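You operate a simulated robot arm through the tools that you are given. There is no shell and no other tool.

You run a simulated robot arm. Do the job below in one go: nothing can be reset, and whatever is moved stays where it is left.

## Task
Blend at MID to a light froth, switch off, dial to OFF, lid off.
Fine: lay the lid on the bench.
Where things are to end (x, y in the base frame): jar lid within 60 mm of [640, -40].

The check looks at the end state, three seconds after you hand in, the way a careful person would. Anything else that was tipped, shoved, dropped, spilled or broken makes it a failure. Lids that push on must go on centred and level and be pressed home; caps that screw on are set level and turned clockwise until they are tight.

## Robot
A 7-joint arm with a two-finger gripper, fixed in place. Base frame: the origin is at the foot of the arm, x ahead of it, y to its left, z up; the work surface is at about z = 850. Units: mm, rad, N and s.
With the tool pointing down near the work surface it reaches from about 360 to 780 mm from the base axis. Its first joint turns from -2.496 to 2.496 rad. Payload 2.45 kg.
The tool frame sits at the grasp point between the pads (the TCP): z along the fingers, y along the line on which they close. The tips reach 26 mm beyond it. Largest opening 96 mm; the body of the gripper starts 69 mm behind the TCP.
Orientation is told as [roll, pitch, yaw] about the base's x, y, z axes, in that order, counted from this pose: with the fingers straight down and closing along the base's y, the tool's x points along the base's -x, its y along +y and its z along -z.

## Interface
- The arm moves only by the tool arm_command. Its argument "commands" is one flat list of numbers, 7 for each row, row after row: the shift along the base's x, y, z in mm, then the turn, a rotation vector about the base's x, y, z in rad, then the gripper command, from -1 (fully open) to 1 (shut), values between in proportion. In form: [x, y, z, wx, wy, wz, grip, x, y, z, wx, wy, wz, grip, ...]. A call has 1 to 20 rows; each row is the pose to reach, as a shift and turn from the pose commanded when the call began. Rows are played at 5 a second. More than 50 mm and 0.15 rad between two rows, or a gripper value outside its range, and nothing of the call is played. Where a pose cannot be reached the arm comes as near as it can. A force on the tool above 40 N (or 10 N above the force at the start of the call, whichever is more), or a blocked arm, ends the call early, and 0.2 s more pass. The fingers move at their own pace and stop on an object; they squeeze with about 25 N. The grip force told is the motor's: it shows also when the fingers shut on nothing. Time passes only in rows, and 0.2 s behind the last, so rows that repeat a pose let the fingers close. It gives the time, the measured TCP pose, the force on the tool (base axes), the opening and the grip force at its end, in the units of the frame above (readings bear some noise), with the torque about the TCP (base axes, N m) and any sound that the robot's microphone picked up.
- Cameras (640 x 400 px; columns grow to the right, rows downward): "scene" is fixed at [52, 650.7, 1452.7]; the picture's right is [-0.89, -0.46, 0.00], its down [-0.20, 0.40, -0.90] and it looks along [0.41, -0.80, -0.45] (base axes); focal length 332 px, centre (320, 200). "wrist" rides on the gripper at [82, 3, -98] in the tool frame; the picture's right is [-0.04, 1.00, 0.00], its down [-0.73, -0.03, -0.68] and it looks along [-0.68, -0.03, 0.73] (tool axes); focal length 256 px, centre (320, 200). There is no depth. A picture from a camera that has moved, and an enlarged one, comes with that camera's place and axes in the base frame and with its lens.
- camera(camera): a new picture of that camera. The clock stands still meanwhile.
- lift_body(by): slides the trunk up (or, below 0, down) by that many mm; the arm rides with it, the base frame stays. It gives what a move gives, with no picture.
- close_up(camera, box): a new picture of the part [left, top, right, bottom] of that camera's present view, enlarged. The clock stands still meanwhile.
- sign_off(): hands the job in; it is judged then, once.

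Places have to be worked out from the pictures, the camera data and where the tool is seen. Open the gripper and draw the arm clear of the work before you hand the job in, unless the task says otherwise.

The tools are called by a JSON object that holds its "fn" and its "kwargs". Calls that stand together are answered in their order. arm_command: Moves the arm, as the interface text tells. Its arguments: {"type":"object","properties":{"commands":{"type":"array"}},"required":["commands"]} The other tools are called the same way: lift_body (by) slides the trunk up or down; camera (camera) takes a picture; close_up (camera, box) takes an enlarged picture of a part of a camera's view; sign_off () hands the job in.

At the start:

```text
time_s: 0.0
ee_pos: [471.2, -152.0, 1181.1]
tcp_rot: [0.001, 0.001, -0.001]
ft_force: [0.6, 0.0, -0.1]
moment: [0.01, 0.04, 0.01]
gripper_width: 96.1
gripper_force: 0.1
trunk travel left (down, up): [-575.0, 65.0]
```

scene: 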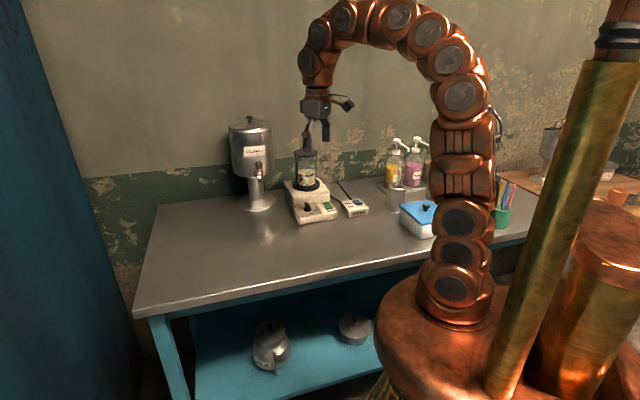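
wrist: 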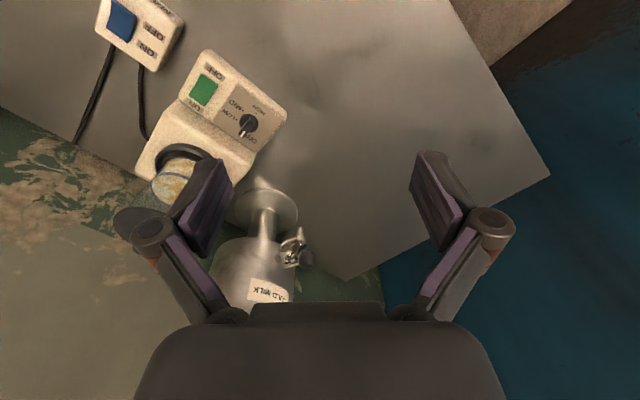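

I'll start by looking closely at the blender, its panel and the socket switch from both cameras.

{"fn": "close_up", "kwargs": {"camera": "scene", "box": [220, 110, 380, 230]}}

{"fn": "close_up", "kwargs": {"camera": "wrist", "box": [80, 0, 320, 150]}}

{"fn": "close_up", "kwargs": {"camera": "scene", "box": [270, 130, 340, 230]}}

{"fn": "close_up", "kwargs": {"camera": "wrist", "box": [100, 100, 320, 310]}}

```text
3.33 times, centred on (300, 170) of scene
camera zoom: at [52.0, 650.7, 1452.7], right [-0.89, -0.46, 0.0], down [-0.2, 0.4, -0.9], along [0.41, -0.8, -0.45], focal length 1108 px, centre (387, 300)
```

zoom: 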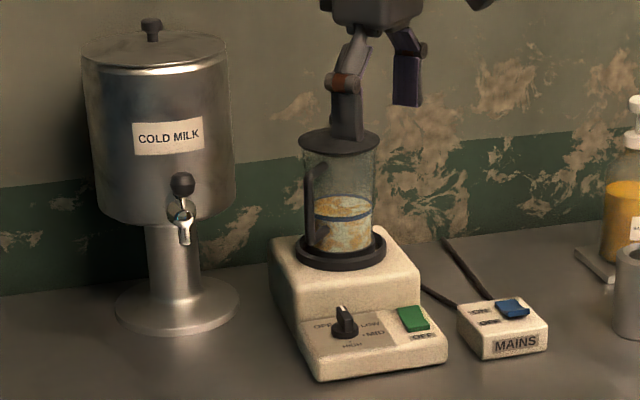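

```text
2.67 times, centred on (200, 75) of wrist
camera zoom: at [389.0, -148.7, 1279.5], right [0.04, 1.0, 0.0], down [0.73, -0.03, 0.68], along [0.68, -0.03, -0.73], focal length 683 px, centre (640, 533)
```

zoom: 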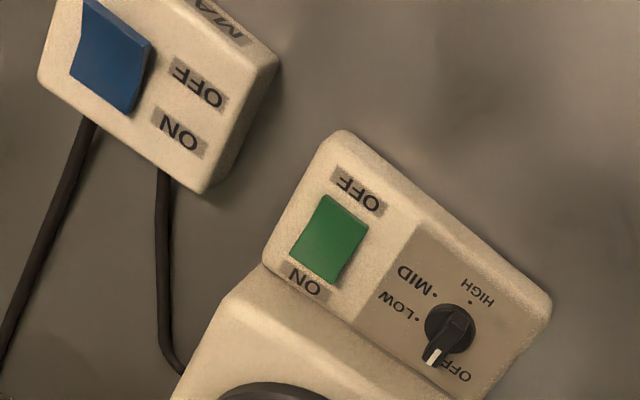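

```text
4.00 times, centred on (305, 180) of scene
camera zoom: at [52.0, 650.7, 1452.7], right [-0.89, -0.46, 0.0], down [-0.2, 0.4, -0.9], along [0.41, -0.8, -0.45], focal length 1330 px, centre (380, 280)
```

zoom: 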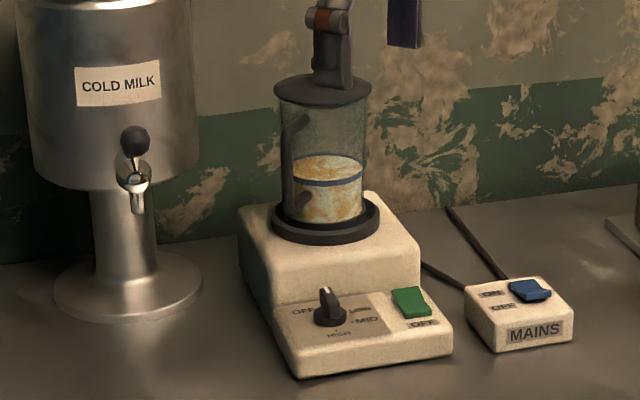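

```text
1.90 times, centred on (210, 205) of wrist
camera zoom: at [389.0, -148.7, 1279.5], right [0.04, 1.0, 0.0], down [0.73, -0.03, 0.68], along [0.68, -0.03, -0.73], focal length 488 px, centre (530, 190)
```

zoom: 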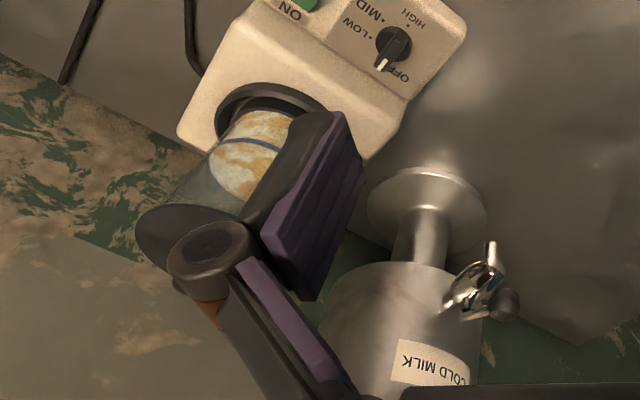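

The blender panel (dial around (579, -273, 886)), jar lid (~(650, -400, 1045)) and mains box are visible, but the finger hides the lid. I'll move the hand back and lower, above and in front of the panel, for a closer look without nearing anything.

{"fn": "arm_command", "kwargs": {"commands": [-14, -31, -20, 0, 0, 0, -1, -28, -62, -40, 0, 0, 0, -1, -42, -93, -60, 0, 0, 0, -1, -56, -124, -80, 0, 0, 0, -1, -56, -124, -80, 0, 0, 0, -1]}}

{"fn": "camera", "kwargs": {"camera": "wrist"}}

{"fn": "close_up", "kwargs": {"camera": "scene", "box": [270, 130, 380, 230]}}

```text
time_s: 1.2
ee_pos: [414.1, -275.3, 1101.3]
tcp_rot: [0.002, 0.0, 0.0]
ft_force: [0.0, 0.5, 0.4]
moment: [0.0, -0.01, -0.01]
gripper_width: 96.0
gripper_force: 0.0
trunk travel left (down, up): [-575.0, 65.0]
```

```text
taken
camera wrist: at [332.3, -272.4, 1199.5], right [0.04, 1.0, 0.0], down [0.73, -0.03, 0.68], along [0.68, -0.03, -0.73], focal length 256 px, centre (320, 200)
```

wrist: 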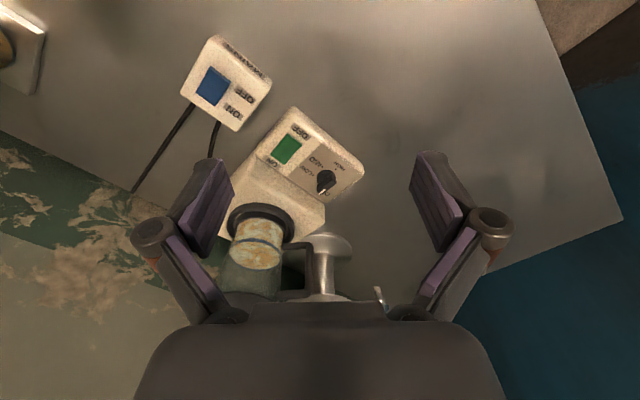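

```text
4.00 times, centred on (325, 180) of scene
camera zoom: at [52.0, 650.7, 1452.7], right [-0.89, -0.46, 0.0], down [-0.2, 0.4, -0.9], along [0.41, -0.8, -0.45], focal length 1330 px, centre (300, 280)
```

zoom: 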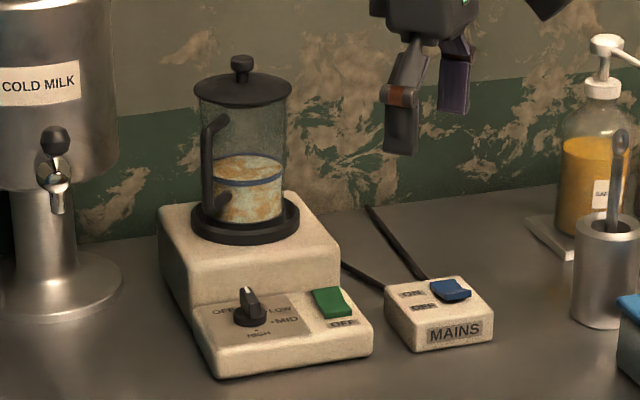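

The lid has a small central knob. I'll zoom into the panel and mains box from the wrist camera.

{"fn": "close_up", "kwargs": {"camera": "wrist", "box": [240, 100, 370, 210]}}

{"fn": "close_up", "kwargs": {"camera": "wrist", "box": [170, 25, 290, 145]}}

{"fn": "close_up", "kwargs": {"camera": "scene", "box": [290, 190, 375, 230]}}

{"fn": "close_up", "kwargs": {"camera": "scene", "box": [290, 140, 330, 195]}}

```text
3.64 times, centred on (305, 155) of wrist
camera zoom: at [332.3, -272.4, 1199.5], right [0.04, 1.0, 0.0], down [0.73, -0.03, 0.68], along [0.68, -0.03, -0.73], focal length 931 px, centre (374, 364)
```

zoom: 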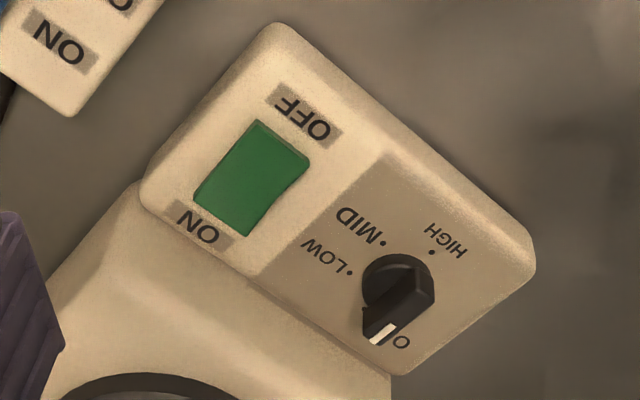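

```text
3.33 times, centred on (230, 85) of wrist
camera zoom: at [332.3, -272.4, 1199.5], right [0.04, 1.0, 0.0], down [0.73, -0.03, 0.68], along [0.68, -0.03, -0.73], focal length 853 px, centre (620, 583)
```

zoom: 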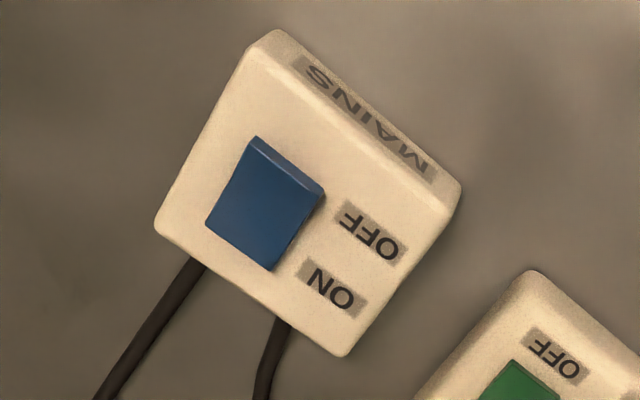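

```text
7.53 times, centred on (332, 210) of scene
camera zoom: at [52.0, 650.7, 1452.7], right [-0.89, -0.46, 0.0], down [-0.2, 0.4, -0.9], along [0.41, -0.8, -0.45], focal length 2503 px, centre (226, 125)
```

zoom: 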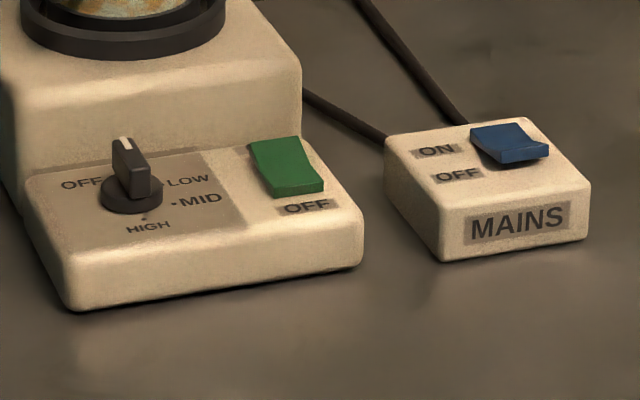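

```text
7.27 times, centred on (310, 168) of scene
camera zoom: at [52.0, 650.7, 1452.7], right [-0.89, -0.46, 0.0], down [-0.2, 0.4, -0.9], along [0.41, -0.8, -0.45], focal length 2418 px, centre (393, 436)
```

zoom: 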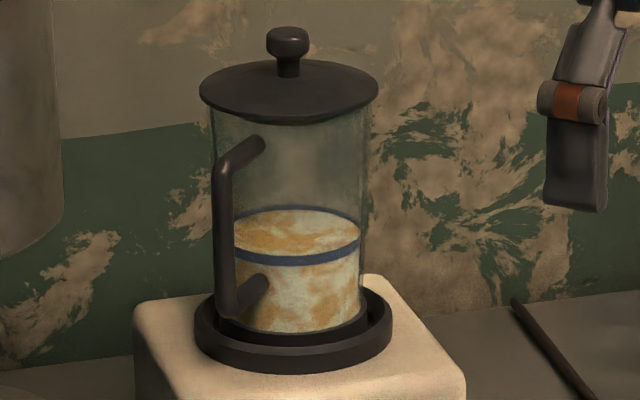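

Both rockers look tilted to their ON side and the dial points to OFF, but I need a closer view to be sure. I'm moving the hand lower, still about 30 mm above the knob and in front of it.

{"fn": "arm_command", "kwargs": {"commands": [15, -10, -35, 0, 0, 0, -1, 30, -20, -70, 0, 0, 0, -1, 45, -30, -105, 0, 0, 0, -1, 60, -40, -141, 0, 0, 0, -1, 60, -40, -141, 0, 0, 0, -1]}}

{"fn": "camera", "kwargs": {"camera": "wrist"}}

{"fn": "close_up", "kwargs": {"camera": "wrist", "box": [200, 100, 440, 250]}}

{"fn": "close_up", "kwargs": {"camera": "wrist", "box": [60, 0, 280, 140]}}

```text
time_s: 2.4
ee_pos: [475.4, -317.3, 955.6]
tcp_rot: [0.0, 0.0, 0.0]
ft_force: [-0.1, 0.3, 0.0]
moment: [0.01, 0.03, -0.01]
gripper_width: 96.0
gripper_force: 0.0
trunk travel left (down, up): [-575.0, 65.0]
```

```text
taken
camera wrist: at [392.7, -314.0, 1054.5], right [0.04, 1.0, 0.0], down [0.73, -0.03, 0.68], along [0.68, -0.03, -0.73], focal length 256 px, centre (320, 200)
```

wrist: 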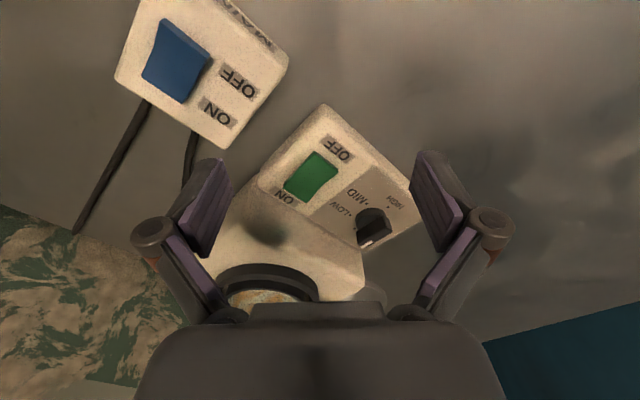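

```text
2.67 times, centred on (320, 175) of wrist
camera zoom: at [392.7, -314.0, 1054.5], right [0.04, 1.0, 0.0], down [0.73, -0.03, 0.68], along [0.68, -0.03, -0.73], focal length 683 px, centre (320, 267)
```

zoom: 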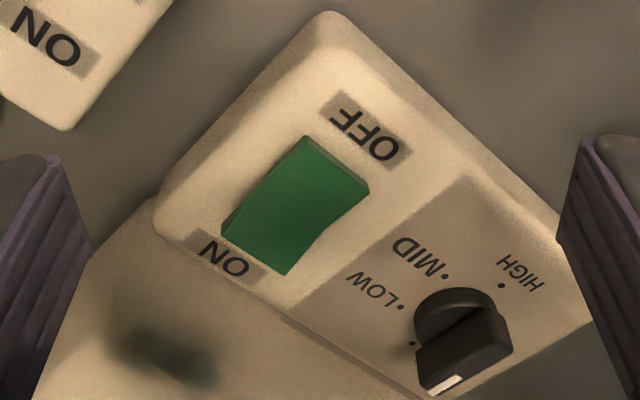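

```text
2.86 times, centred on (170, 70) of wrist
camera zoom: at [392.7, -314.0, 1054.5], right [0.04, 1.0, 0.0], down [0.73, -0.03, 0.68], along [0.68, -0.03, -0.73], focal length 731 px, centre (749, 571)
```

zoom: 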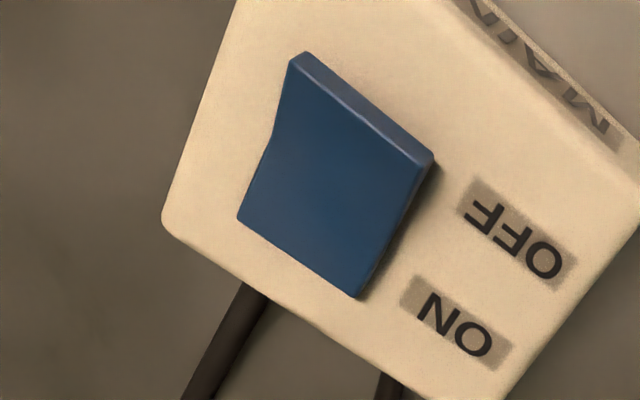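

Mains rocker has its OFF end standing up (ON pressed). I'll zoom harder on the green rocker and the dial to read their state.

{"fn": "close_up", "kwargs": {"camera": "wrist", "box": [270, 130, 360, 220]}}

{"fn": "close_up", "kwargs": {"camera": "scene", "box": [315, 195, 345, 220]}}

{"fn": "close_up", "kwargs": {"camera": "wrist", "box": [335, 180, 415, 260]}}

{"fn": "close_up", "kwargs": {"camera": "scene", "box": [290, 195, 330, 225]}}

```text
4.44 times, centred on (315, 175) of wrist
camera zoom: at [392.7, -314.0, 1054.5], right [0.04, 1.0, 0.0], down [0.73, -0.03, 0.68], along [0.68, -0.03, -0.73], focal length 1138 px, centre (342, 311)
```

zoom: 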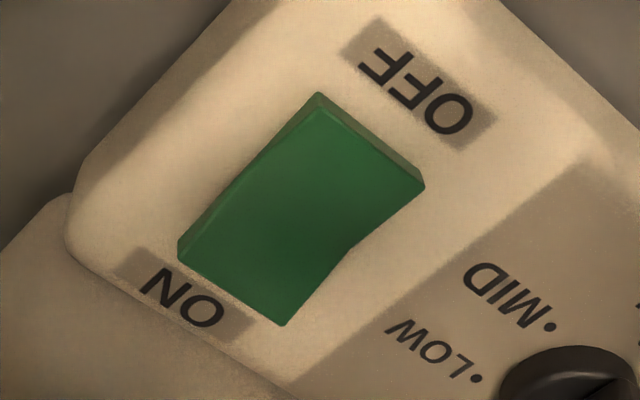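

```text
16.00 times, centred on (330, 208) of scene
camera zoom: at [52.0, 650.7, 1452.7], right [-0.89, -0.46, 0.0], down [-0.2, 0.4, -0.9], along [0.41, -0.8, -0.45], focal length 5319 px, centre (160, 80)
```

zoom: 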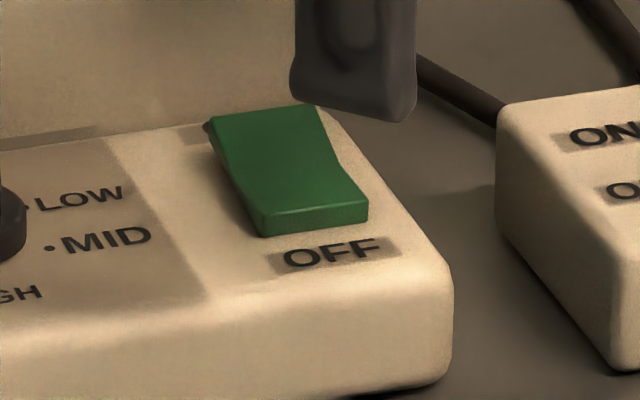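

```text
5.00 times, centred on (375, 220) of wrist
camera zoom: at [392.7, -314.0, 1054.5], right [0.04, 1.0, 0.0], down [0.73, -0.03, 0.68], along [0.68, -0.03, -0.73], focal length 1280 px, centre (45, 100)
```

zoom: 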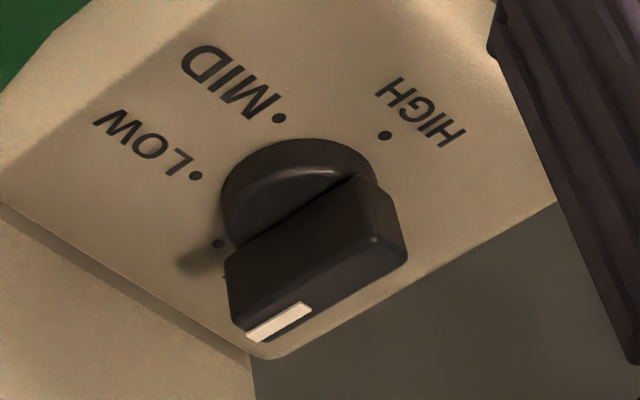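

```text
13.33 times, centred on (310, 210) of scene
camera zoom: at [52.0, 650.7, 1452.7], right [-0.89, -0.46, 0.0], down [-0.2, 0.4, -0.9], along [0.41, -0.8, -0.45], focal length 4433 px, centre (453, 67)
```

zoom: 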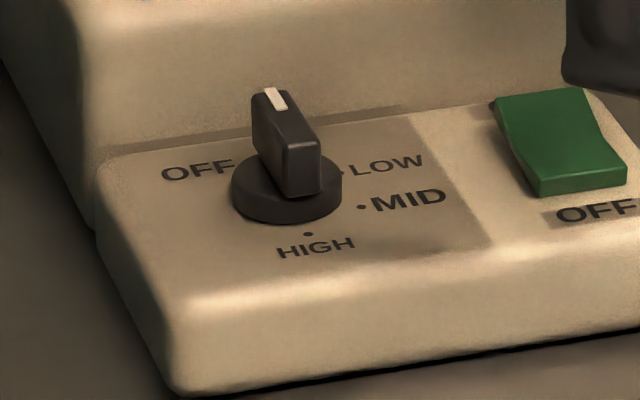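

The green rocker's ON end stands ~4 mm higher than its OFF end, so the blender switch is OFF. Mains is ON. The dial's pointer is at OFF: the four dots are spaced 60° around about (586.6, -270.6), with OFF at about -45° and MID at about -165°. I'll set the dial to MID first, while the switch is still off, so I'm going to hover above the dial with the closing axis across the ridge (yaw -45°).

{"fn": "arm_command", "kwargs": {"commands": [18, 8, 5, 0, 0, -0.131, -1, 37, 15, 10, 0, 0, -0.262, -1, 56, 23, 15, 0, 0, -0.393, -0.5, 74, 30, 20, 0, 0, -0.524, 0, 93, 38, 20, 0, 0, -0.654, 0.16, 111.4, 45.4, 20, 0, 0, -0.785, 0.16, 111.4, 45.4, 20, 0, 0, -0.785, 0.16, 111.4, 45.4, 20, 0, 0, -0.785, 0.16]}}

{"fn": "camera", "kwargs": {"camera": "wrist"}}

{"fn": "close_up", "kwargs": {"camera": "wrist", "box": [240, 90, 400, 190]}}

{"fn": "close_up", "kwargs": {"camera": "scene", "box": [270, 130, 350, 230]}}

```text
time_s: 4.2
ee_pos: [586.3, -269.2, 978.9]
tcp_rot: [-0.001, 0.001, -0.786]
ft_force: [0.7, 0.7, -0.9]
moment: [-0.03, 0.01, 0.0]
gripper_width: 40.4
gripper_force: 0.1
trunk travel left (down, up): [-575.0, 65.0]
```

```text
taken
camera wrist: at [530.5, -209.7, 1077.5], right [0.74, 0.68, 0.0], down [0.5, -0.54, 0.68], along [0.46, -0.5, -0.73], focal length 256 px, centre (320, 200)
```

wrist: 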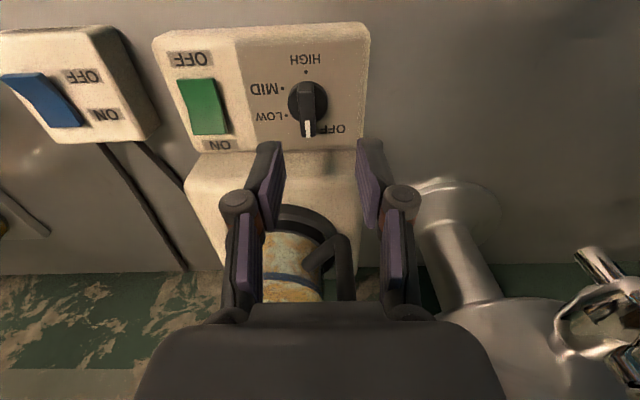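

```text
4.00 times, centred on (320, 140) of wrist
camera zoom: at [530.5, -209.7, 1077.5], right [0.74, 0.68, 0.0], down [0.5, -0.54, 0.68], along [0.46, -0.5, -0.73], focal length 1024 px, centre (320, 440)
```

zoom: 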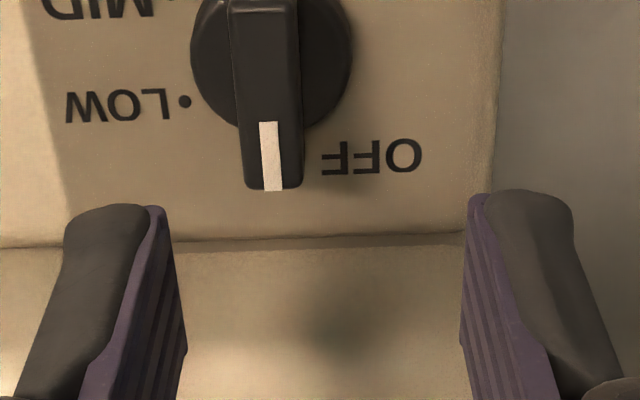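

```text
4.00 times, centred on (310, 180) of scene
camera zoom: at [52.0, 650.7, 1452.7], right [-0.89, -0.46, 0.0], down [-0.2, 0.4, -0.9], along [0.41, -0.8, -0.45], focal length 1330 px, centre (360, 280)
```

zoom: 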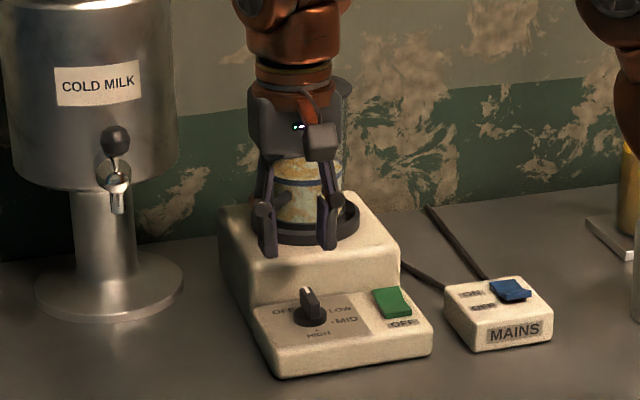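

The view is now square with the panel. I'll zoom on the dial to refine its centre and ridge direction.

{"fn": "close_up", "kwargs": {"camera": "wrist", "box": [240, 45, 370, 145]}}

{"fn": "close_up", "kwargs": {"camera": "wrist", "box": [150, 30, 270, 160]}}

{"fn": "close_up", "kwargs": {"camera": "wrist", "box": [0, 30, 160, 150]}}

```text
4.00 times, centred on (305, 95) of wrist
camera zoom: at [530.5, -209.7, 1077.5], right [0.74, 0.68, 0.0], down [0.5, -0.54, 0.68], along [0.46, -0.5, -0.73], focal length 1024 px, centre (380, 620)
```

zoom: 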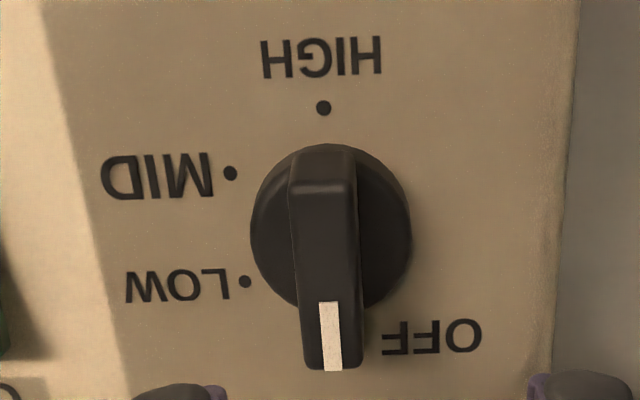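

```text
3.08 times, centred on (210, 95) of wrist
camera zoom: at [530.5, -209.7, 1077.5], right [0.74, 0.68, 0.0], down [0.5, -0.54, 0.68], along [0.46, -0.5, -0.73], focal length 788 px, centre (658, 523)
```

zoom: 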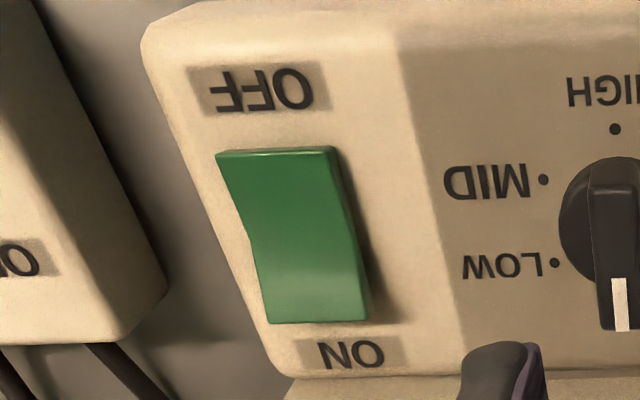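

```text
3.33 times, centred on (80, 90) of wrist
camera zoom: at [530.5, -209.7, 1077.5], right [0.74, 0.68, 0.0], down [0.5, -0.54, 0.68], along [0.46, -0.5, -0.73], focal length 853 px, centre (1120, 567)
```

zoom: 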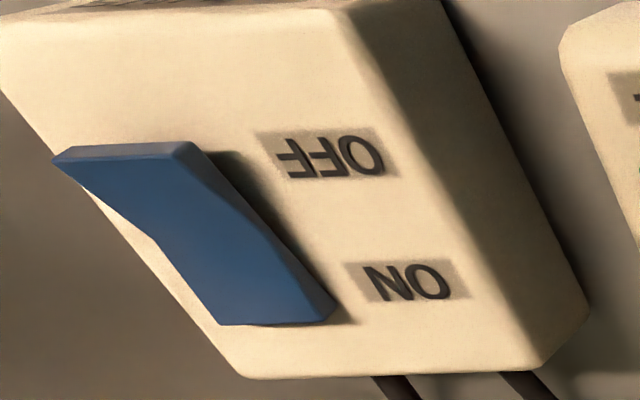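

Using three wrist views together, the panel surface is at z≈887, the dial centre is about (574.7, -273), its ridge is 34×10.5 mm with its top at about 912, and the ridge lies along -46°. Before gripping, I'll centre over the dial and test in free air whether the wrist can turn the extra -120°.

{"fn": "arm_command", "kwargs": {"commands": [-6, -1, 0, 0, 0, -0.1, 0.16, -12, -2.4, 0, 0, 0, -0.25, 0.16, -12, -2.4, 0, 0, 0, -0.4, 0.16, -12, -2.4, 0, 0, 0, -0.55, 0.16, -12, -2.4, 0, 0, 0, -0.7, 0.16, -12, -2.4, 0, 0, 0, -0.85, 0.16, -12, -2.4, 0, 0, 0, -1.0, 0.16, -12, -2.4, 0, 0, 0, -1.15, 0.16, -12, -2.4, 0, 0, 0, -1.3, 0.16, -12, -2.4, 0, 0, 0, -1.45, 0.16, -12, -2.4, 0, 0, 0, -1.6, 0.16, -12, -2.4, 0, 0, 0, -1.75, 0.16, -12, -2.4, 0, 0, 0, -1.9, 0.16, -12, -2.4, 0, 0, 0, -2.05, 0.16, -12, -2.4, 0, 0, 0, -2.15, 0.16, -12, -2.4, 0, 0, 0, -2.15, 0.16]}}

{"fn": "camera", "kwargs": {"camera": "scene"}}

{"fn": "camera", "kwargs": {"camera": "wrist"}}

```text
time_s: 7.6
ee_pos: [574.2, -272.9, 980.5]
tcp_rot: [0.0, 0.001, -2.935]
ft_force: [0.1, -0.1, 0.5]
moment: [-0.01, 0.02, -0.01]
gripper_width: 40.4
gripper_force: 0.1
trunk travel left (down, up): [-575.0, 65.0]
```

```text
taken
```

scene: 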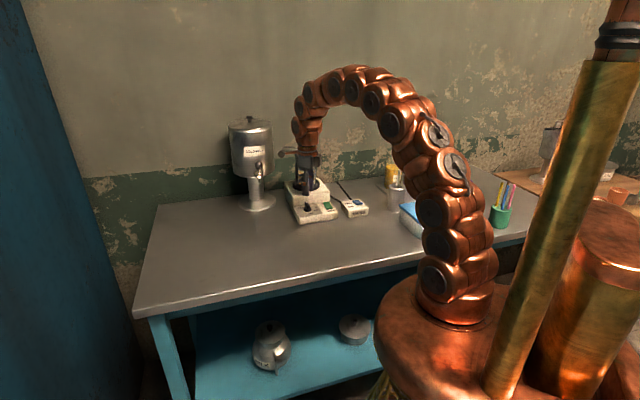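

```text
taken
camera wrist: at [654.1, -260.3, 1078.0], right [0.16, -0.99, 0.0], down [-0.72, -0.12, 0.68], along [-0.67, -0.11, -0.73], focal length 256 px, centre (320, 200)
```

wrist: 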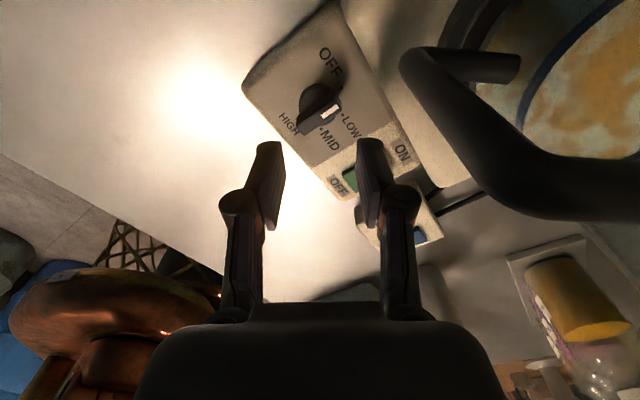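

The wrist reaches yaw -168° fine. But the jar's handle comes out toward +y, close to where the gripper body would sweep, so I'm measuring the handle before going down.

{"fn": "close_up", "kwargs": {"camera": "wrist", "box": [380, 20, 640, 240]}}

{"fn": "close_up", "kwargs": {"camera": "wrist", "box": [230, 30, 430, 210]}}

{"fn": "close_up", "kwargs": {"camera": "scene", "box": [270, 120, 340, 200]}}

```text
1.82 times, centred on (510, 130) of wrist
camera zoom: at [654.1, -260.3, 1078.0], right [0.16, -0.99, 0.0], down [-0.72, -0.12, 0.68], along [-0.67, -0.11, -0.73], focal length 465 px, centre (-26, 327)
```

zoom: 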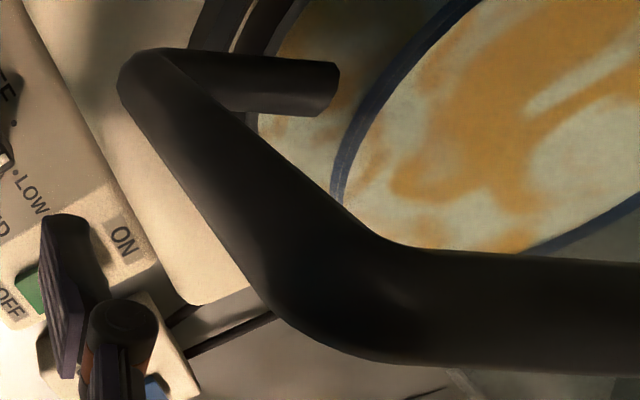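

```text
2.22 times, centred on (330, 120) of wrist
camera zoom: at [654.1, -260.3, 1078.0], right [0.16, -0.99, 0.0], down [-0.72, -0.12, 0.68], along [-0.67, -0.11, -0.73], focal length 569 px, centre (298, 378)
```

zoom: 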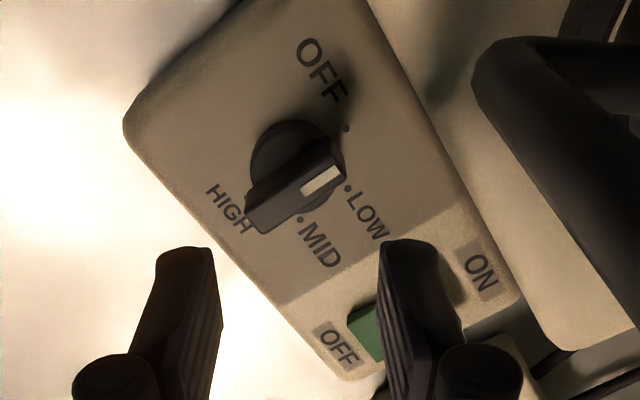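

```text
5.00 times, centred on (305, 160) of scene
camera zoom: at [52.0, 650.7, 1452.7], right [-0.89, -0.46, 0.0], down [-0.2, 0.4, -0.9], along [0.41, -0.8, -0.45], focal length 1662 px, centre (395, 400)
```

zoom: 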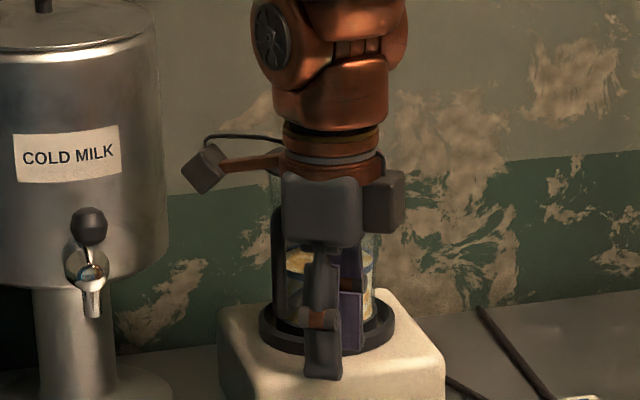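

The handle's outer bar stands at about (630, -302), roughly 62 mm from the dial axis, which leaves only about 5 mm beside the sweeping gripper body. I'll tilt the hand about 0.1 rad toward the blender's front, held fixed in the world, to gain room. First I'm turning back to yaw -46° and looking again.

{"fn": "arm_command", "kwargs": {"commands": [0, 0, 0, 0, 0, 0.14, 0.16, 0, 0, 0, 0, 0, 0.29, 0.16, 0, 0, 0, 0, 0, 0.44, 0.16, 0, 0, 0, 0, 0, 0.59, 0.16, 0, 0, 0, 0, 0, 0.74, 0.16, 0, 0, 0, 0, 0, 0.89, 0.16, 0, 0, 0, 0, 0, 1.04, 0.16, 0, 0, 0, 0, 0, 1.19, 0.16, 0, 0, 0, 0, 0, 1.34, 0.16, 0, 0, 0, 0, 0, 1.49, 0.16, 0, 0, 0, 0, 0, 1.64, 0.16, 0, 0, 0, 0, 0, 1.79, 0.16, 0, 0, 0, 0, 0, 1.94, 0.16, 0, 0, 0, 0, 0, 2.08, 0.16, 0, 0, 0, 0, 0, 2.13, 0.16, 0, 0, 0, 0, 0, 2.13, 0.16]}}

{"fn": "camera", "kwargs": {"camera": "wrist"}}

{"fn": "close_up", "kwargs": {"camera": "wrist", "box": [280, 60, 380, 160]}}

{"fn": "close_up", "kwargs": {"camera": "wrist", "box": [260, 190, 400, 310]}}

```text
time_s: 11.0
ee_pos: [574.0, -273.2, 981.3]
tcp_rot: [0.0, 0.001, -0.803]
ft_force: [0.3, 1.0, 0.0]
moment: [0.03, 0.0, -0.01]
gripper_width: 40.3
gripper_force: 0.1
trunk travel left (down, up): [-575.0, 65.0]
```

```text
taken
camera wrist: at [519.3, -212.1, 1078.7], right [0.75, 0.66, 0.0], down [0.49, -0.55, 0.68], along [0.45, -0.51, -0.73], focal length 256 px, centre (320, 200)
```

wrist: 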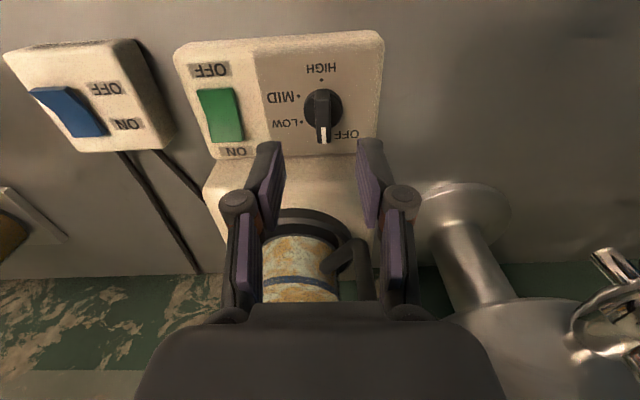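

```text
4.00 times, centred on (330, 110) of wrist
camera zoom: at [519.3, -212.1, 1078.7], right [0.75, 0.66, 0.0], down [0.49, -0.55, 0.68], along [0.45, -0.51, -0.73], focal length 1024 px, centre (280, 560)
```

zoom: 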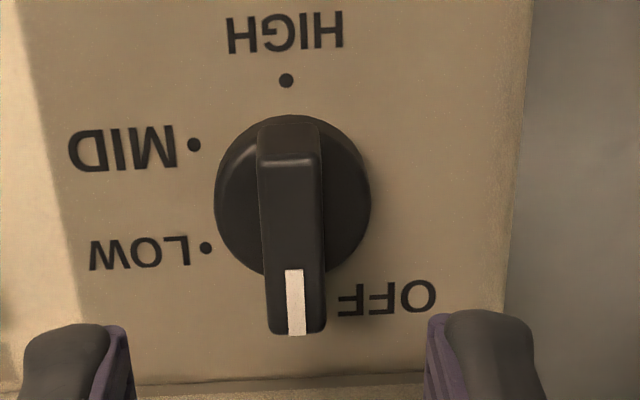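

```text
3.33 times, centred on (330, 250) of wrist
camera zoom: at [519.3, -212.1, 1078.7], right [0.75, 0.66, 0.0], down [0.49, -0.55, 0.68], along [0.45, -0.51, -0.73], focal length 853 px, centre (287, 33)
```

zoom: 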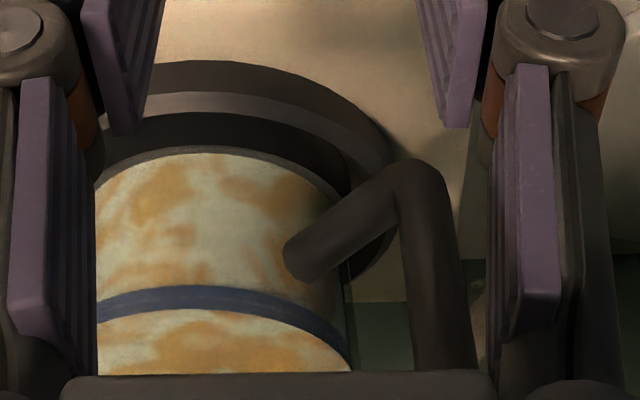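

The ridge is parallel to the fingers, about 2 mm off to the tool's +y. The handle's bar sits at about (632, -300). I'm tilting 0.1 rad toward the front and descending so the open fingers straddle the ridge at TCP z≈925.

{"fn": "arm_command", "kwargs": {"commands": [0.2, 2.8, 0, -0.0707, -0.0707, 0, 0.16, 0.2, 2.8, -20, -0.0707, -0.0707, 0, 0.16, 0.2, 2.8, -40, -0.0707, -0.0707, 0, 0.16, 0.2, 2.8, -50, -0.0707, -0.0707, 0, 0.16, 0.2, 2.8, -55, -0.0707, -0.0707, 0, 0.16, 0.2, 2.8, -55, -0.0707, -0.0707, 0, 0.16]}}

{"fn": "camera", "kwargs": {"camera": "wrist"}}

{"fn": "close_up", "kwargs": {"camera": "wrist", "box": [260, 110, 380, 210]}}

{"fn": "close_up", "kwargs": {"camera": "scene", "box": [280, 150, 350, 230]}}

```text
time_s: 12.4
ee_pos: [575.2, -270.4, 924.9]
tcp_rot: [0.004, -0.1, -0.806]
ft_force: [0.0, 0.7, -0.4]
moment: [0.0, 0.02, 0.0]
gripper_width: 40.2
gripper_force: 0.0
trunk travel left (down, up): [-575.0, 65.0]
```

```text
taken
camera wrist: at [513.0, -203.0, 1014.5], right [0.75, 0.66, 0.01], down [0.44, -0.5, 0.75], along [0.5, -0.56, -0.66], focal length 256 px, centre (320, 200)
```

wrist: 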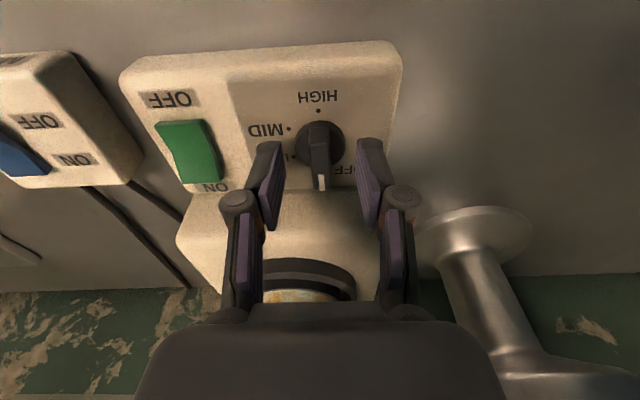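

```text
4.00 times, centred on (320, 160) of wrist
camera zoom: at [513.0, -203.0, 1014.5], right [0.75, 0.66, 0.01], down [0.44, -0.5, 0.75], along [0.5, -0.56, -0.66], focal length 1024 px, centre (320, 360)
```

zoom: 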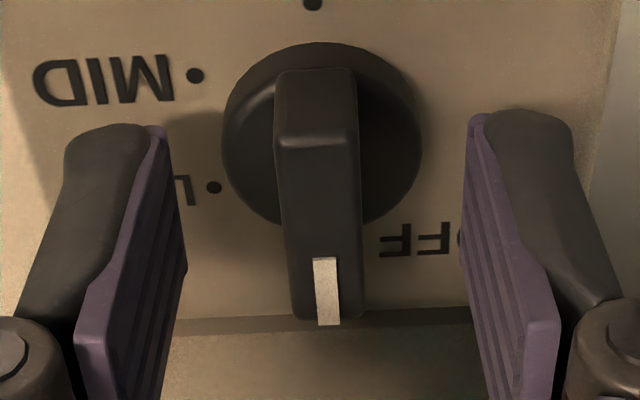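

```text
5.00 times, centred on (315, 190) of scene
camera zoom: at [52.0, 650.7, 1452.7], right [-0.89, -0.46, 0.0], down [-0.2, 0.4, -0.9], along [0.41, -0.8, -0.45], focal length 1662 px, centre (345, 250)
```

zoom: 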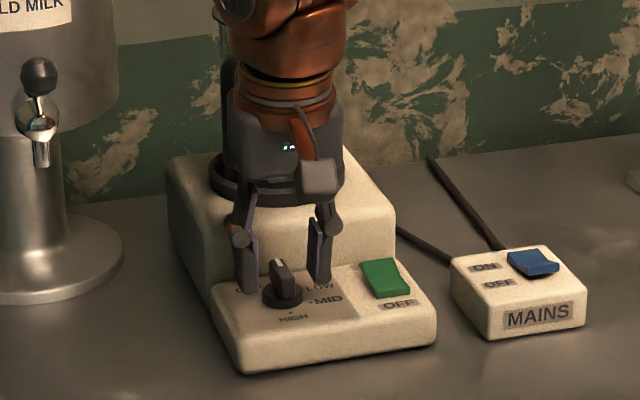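

The fingers straddle the ridge and it is centred between them. I'm closing on it without moving.

{"fn": "arm_command", "kwargs": {"commands": [0, 0, 0, 0, 0, 0, 1, 0, 0, 0, 0, 0, 0, 1, 0, 0, 0, 0, 0, 0, 1, 0, 0, 0, 0, 0, 0, 1]}}

{"fn": "close_up", "kwargs": {"camera": "wrist", "box": [260, 100, 380, 210]}}

```text
time_s: 13.4
ee_pos: [574.6, -270.3, 924.8]
tcp_rot: [0.002, -0.101, -0.806]
ft_force: [2.7, 1.5, -0.7]
moment: [-0.13, -0.25, 0.03]
gripper_width: 10.7
gripper_force: 38.2
trunk travel left (down, up): [-575.0, 65.0]
```

```text
3.64 times, centred on (320, 155) of wrist
camera zoom: at [513.2, -202.7, 1014.6], right [0.75, 0.66, 0.01], down [0.44, -0.5, 0.75], along [0.5, -0.56, -0.66], focal length 931 px, centre (320, 364)
```

zoom: 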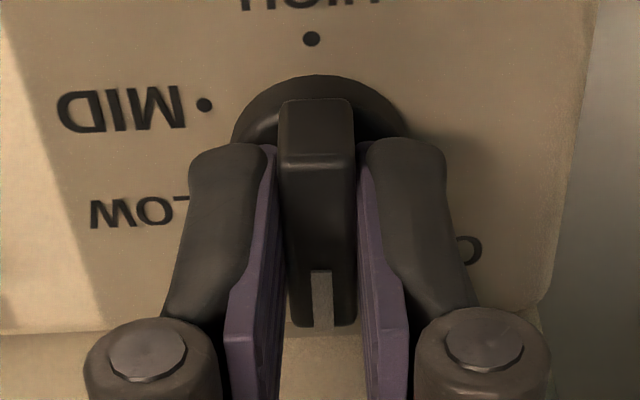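

The ridge is held at 10.7 mm. I'm turning clockwise about the (tilted) tool axis by -60° first, watching torque and forces.

{"fn": "arm_command", "kwargs": {"commands": [0, 0, 0, 0.0106, -0.0106, -0.149, 1, 0, 0, 0, 0.0212, -0.0212, -0.298, 1, 0, 0, 0, 0.0317, -0.0317, -0.4465, 1, 0, 0, 0, 0.0423, -0.0423, -0.595, 1, 0, 0, 0, 0.0529, -0.0529, -0.744, 1, 0, 0, 0, 0.0635, -0.0635, -0.893, 1, 0, 0, 0, 0.074, -0.074, -1.042, 1, 0, 0, 0, 0.074, -0.074, -1.042, 1]}}

{"fn": "camera", "kwargs": {"camera": "wrist"}}

{"fn": "close_up", "kwargs": {"camera": "scene", "box": [280, 140, 350, 230]}}

```text
time_s: 15.2
ee_pos: [576.2, -269.8, 924.6]
tcp_rot: [0.086, -0.049, -1.858]
ft_force: [8.0, -2.2, -0.9]
moment: [-0.8, 0.41, 0.04]
gripper_width: 11.6
gripper_force: 39.0
trunk travel left (down, up): [-575.0, 65.0]
```

```text
taken
camera wrist: at [593.7, -185.9, 1019.2], right [0.94, -0.31, 0.09], down [-0.28, -0.65, 0.71], along [-0.17, -0.69, -0.7], focal length 256 px, centre (320, 200)
```

wrist: 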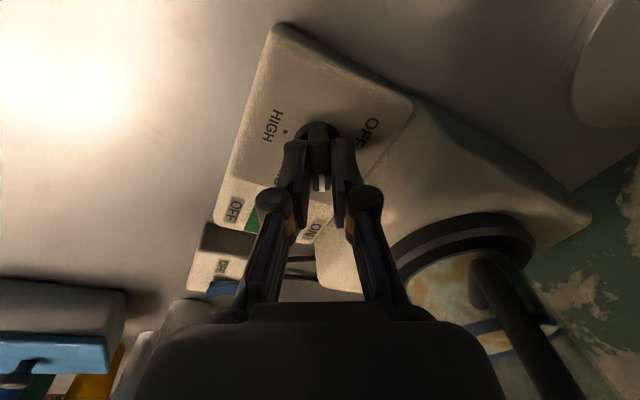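

```text
4.44 times, centred on (315, 185) of scene
camera zoom: at [52.0, 650.7, 1452.7], right [-0.89, -0.46, 0.0], down [-0.2, 0.4, -0.9], along [0.41, -0.8, -0.45], focal length 1478 px, centre (342, 267)
```

zoom: 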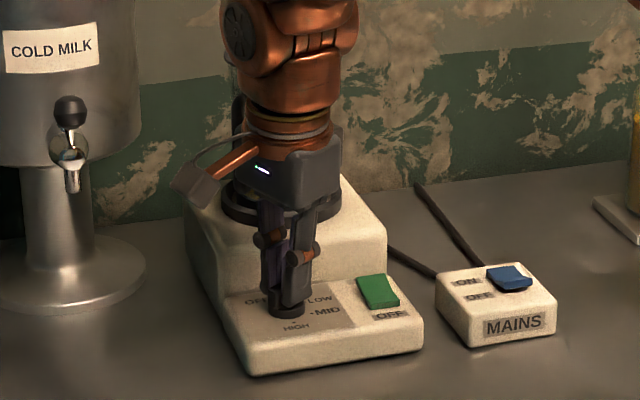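

The knob is following (pointer stays between the fingers), with low forces. I'm turning the remaining -60° to MID.

{"fn": "arm_command", "kwargs": {"commands": [0, 0, 0, 0.0106, -0.0106, -0.149, 1, 0, 0, 0, 0.0212, -0.0212, -0.298, 1, 0, 0, 0, 0.0317, -0.0317, -0.4465, 1, 0, 0, 0, 0.0423, -0.0423, -0.595, 1, 0, 0, 0, 0.0529, -0.0529, -0.744, 1, 0, 0, 0, 0.0635, -0.0635, -0.893, 1, 0, 0, 0, 0.074, -0.074, -1.042, 1, 0, 0, 0, 0.074, -0.074, -1.042, 1]}}

{"fn": "camera", "kwargs": {"camera": "wrist"}}

{"fn": "close_up", "kwargs": {"camera": "wrist", "box": [240, 60, 420, 210]}}

{"fn": "close_up", "kwargs": {"camera": "scene", "box": [280, 140, 350, 230]}}

```text
time_s: 17.0
ee_pos: [574.2, -270.5, 925.8]
tcp_rot: [0.086, 0.053, -2.899]
ft_force: [11.1, -5.1, 8.7]
moment: [0.06, 0.44, 0.04]
gripper_width: 11.3
gripper_force: 38.1
trunk travel left (down, up): [-575.0, 65.0]
```

```text
taken
camera wrist: at [647.2, -247.4, 1027.9], right [0.2, -0.98, 0.08], down [-0.77, -0.1, 0.63], along [-0.61, -0.19, -0.77], focal length 256 px, centre (320, 200)
```

wrist: 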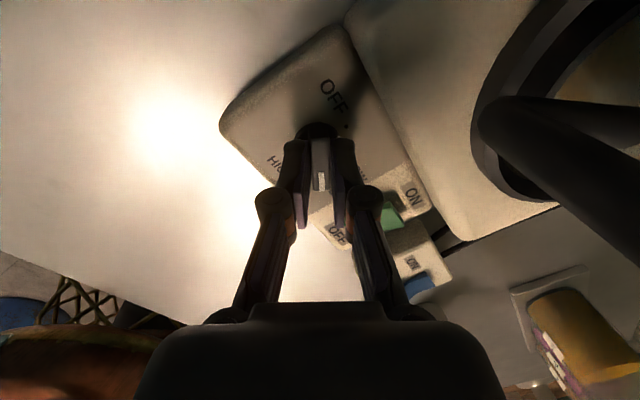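

```text
2.67 times, centred on (330, 135) of wrist
camera zoom: at [647.2, -247.4, 1027.9], right [0.2, -0.98, 0.08], down [-0.77, -0.1, 0.63], along [-0.61, -0.19, -0.77], focal length 683 px, centre (293, 373)
```

zoom: 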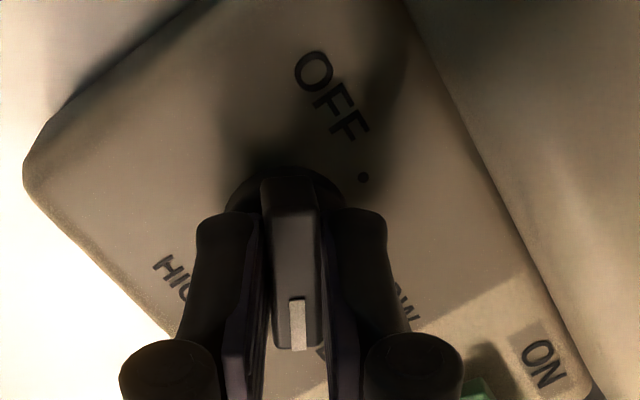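

```text
4.44 times, centred on (315, 185) of scene
camera zoom: at [52.0, 650.7, 1452.7], right [-0.89, -0.46, 0.0], down [-0.2, 0.4, -0.9], along [0.41, -0.8, -0.45], focal length 1478 px, centre (342, 267)
```

zoom: 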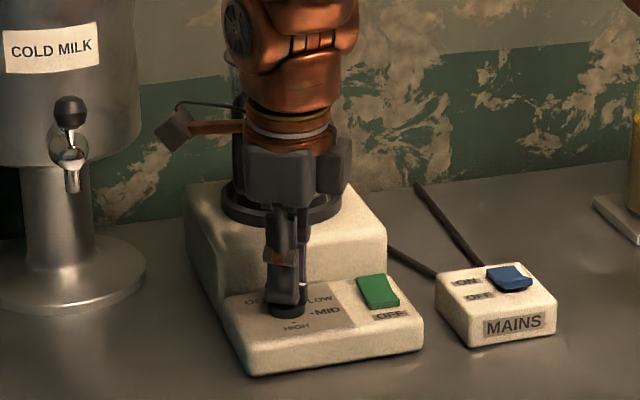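

Yaw is -166°, matching MID's -165.5°, and the OFF dot is now uncovered. I'm opening the fingers and lifting straight up to check the pointer.

{"fn": "arm_command", "kwargs": {"commands": [0, 0, 0, 0, 0, 0, 0.3, 0, 0, 0, 0, 0, 0, 0.3, 0, 0, 0, 0, 0, 0, 0.3, 0, 0, 15, 0, 0, 0, 0.3, 0, 0, 40, 0, 0, 0, 0.3, 0, 0, 70, 0, 0, 0, 0.3, 0, 0, 70, 0, 0, 0, 0.3]}}

{"fn": "close_up", "kwargs": {"camera": "wrist", "box": [220, 20, 440, 200]}}

{"fn": "close_up", "kwargs": {"camera": "scene", "box": [290, 190, 345, 225]}}

```text
time_s: 18.6
ee_pos: [575.5, -269.1, 996.9]
tcp_rot: [0.086, 0.05, -2.898]
ft_force: [0.0, 0.1, -0.1]
moment: [0.03, -0.01, 0.01]
gripper_width: 33.7
gripper_force: 0.0
trunk travel left (down, up): [-575.0, 65.0]
```

```text
2.22 times, centred on (330, 110) of wrist
camera zoom: at [647.7, -246.2, 1098.9], right [0.2, -0.98, 0.08], down [-0.77, -0.1, 0.64], along [-0.61, -0.19, -0.77], focal length 569 px, centre (298, 400)
```

zoom: 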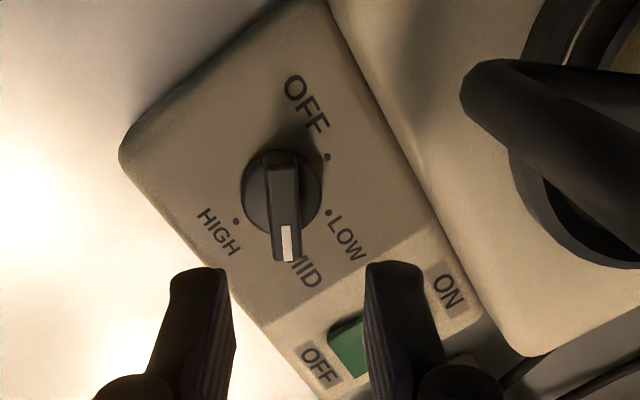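

```text
11.43 times, centred on (318, 208) of scene
camera zoom: at [52.0, 650.7, 1452.7], right [-0.89, -0.46, 0.0], down [-0.2, 0.4, -0.9], along [0.41, -0.8, -0.45], focal length 3800 px, centre (349, 114)
```

zoom: 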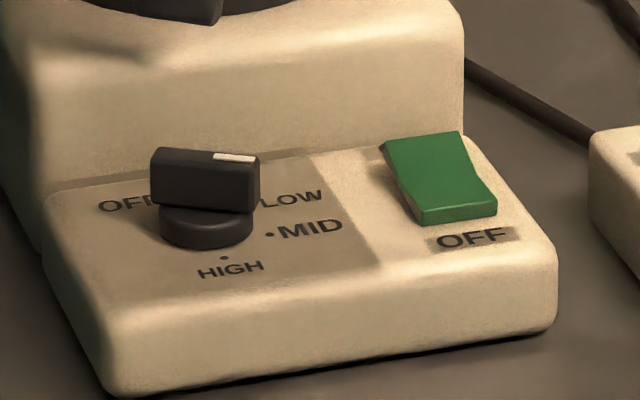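

The pointer is on MID and the rocker is still off. Next I'm closing the fingers and returning to yaw -46° (keeping the slight tilt away from the jar) while moving to hover over the green rocker's ON end.

{"fn": "arm_command", "kwargs": {"commands": [-3, -4, 5, -0.0106, 0.0106, 0.149, 1, -7, -9, 5, -0.0212, 0.0212, 0.298, 1, -10, -14, 5, -0.0317, 0.0317, 0.4465, 1, -14, -18, 5, -0.0423, 0.0423, 0.595, 1, -17, -23, 5, -0.0529, 0.0529, 0.744, 1, -21, -28, 5, -0.0635, 0.0635, 0.893, 1, -24, -32, 5, -0.074, 0.074, 1.042, 1, -27, -37, 5, -0.0846, 0.0846, 1.191, 1, -31, -41, 5, -0.0952, 0.0952, 1.34, 1, -34, -46, 5, -0.1058, 0.1058, 1.489, 1, -38, -50, 5, -0.1164, 0.1164, 1.638, 1, -41, -55, 5, -0.127, 0.127, 1.787, 1, -45, -60, 5, -0.1375, 0.1375, 1.935, 1, -48, -64.2, 5, -0.1481, 0.1481, 2.084, 1, -48, -64.2, 5, -0.1481, 0.1481, 2.084, 1]}}

{"fn": "camera", "kwargs": {"camera": "wrist"}}

{"fn": "camera", "kwargs": {"camera": "scene"}}

{"fn": "close_up", "kwargs": {"camera": "scene", "box": [270, 130, 350, 220]}}

{"fn": "close_up", "kwargs": {"camera": "wrist", "box": [250, 80, 400, 200]}}

```text
time_s: 21.8
ee_pos: [526.9, -336.2, 1000.6]
tcp_rot: [0.002, -0.102, -0.803]
ft_force: [-0.5, -0.2, 0.8]
moment: [-0.01, -0.03, 0.04]
gripper_width: 0.0
gripper_force: 25.0
trunk travel left (down, up): [-575.0, 65.0]
```

```text
taken
camera wrist: at [465.8, -267.9, 1089.6], right [0.75, 0.67, 0.01], down [0.44, -0.5, 0.75], along [0.5, -0.56, -0.66], focal length 256 px, centre (320, 200)
```

wrist: 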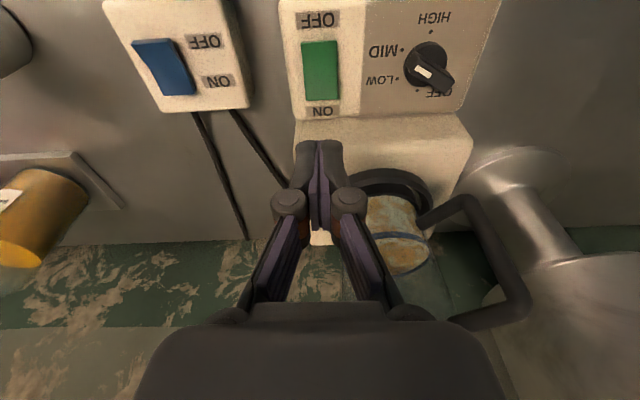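

```text
taken
```

scene: 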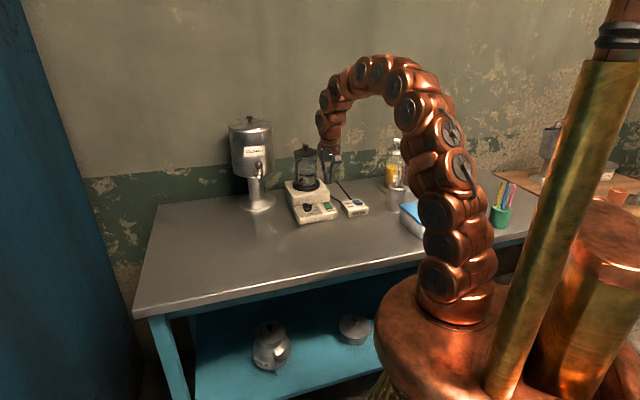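

```text
4.44 times, centred on (310, 175) of scene
camera zoom: at [52.0, 650.7, 1452.7], right [-0.89, -0.46, 0.0], down [-0.2, 0.4, -0.9], along [0.41, -0.8, -0.45], focal length 1478 px, centre (364, 311)
```

zoom: 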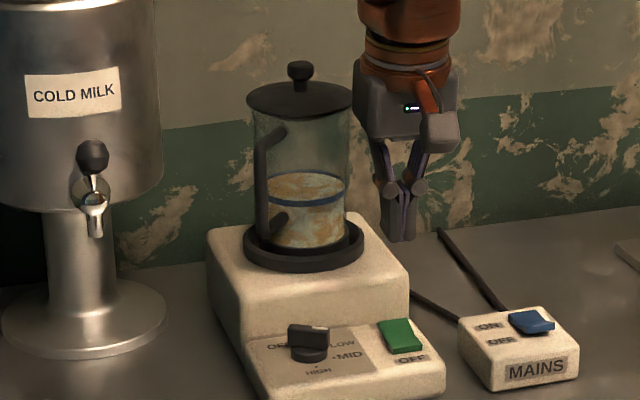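

```text
3.33 times, centred on (325, 140) of wrist
camera zoom: at [465.8, -267.9, 1089.6], right [0.75, 0.67, 0.01], down [0.44, -0.5, 0.75], along [0.5, -0.56, -0.66], focal length 853 px, centre (303, 400)
```

zoom: 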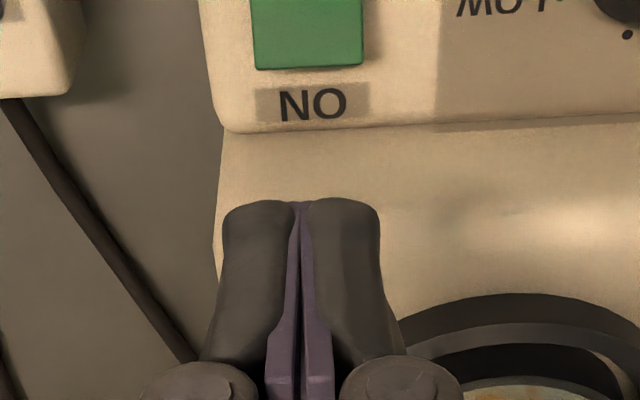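

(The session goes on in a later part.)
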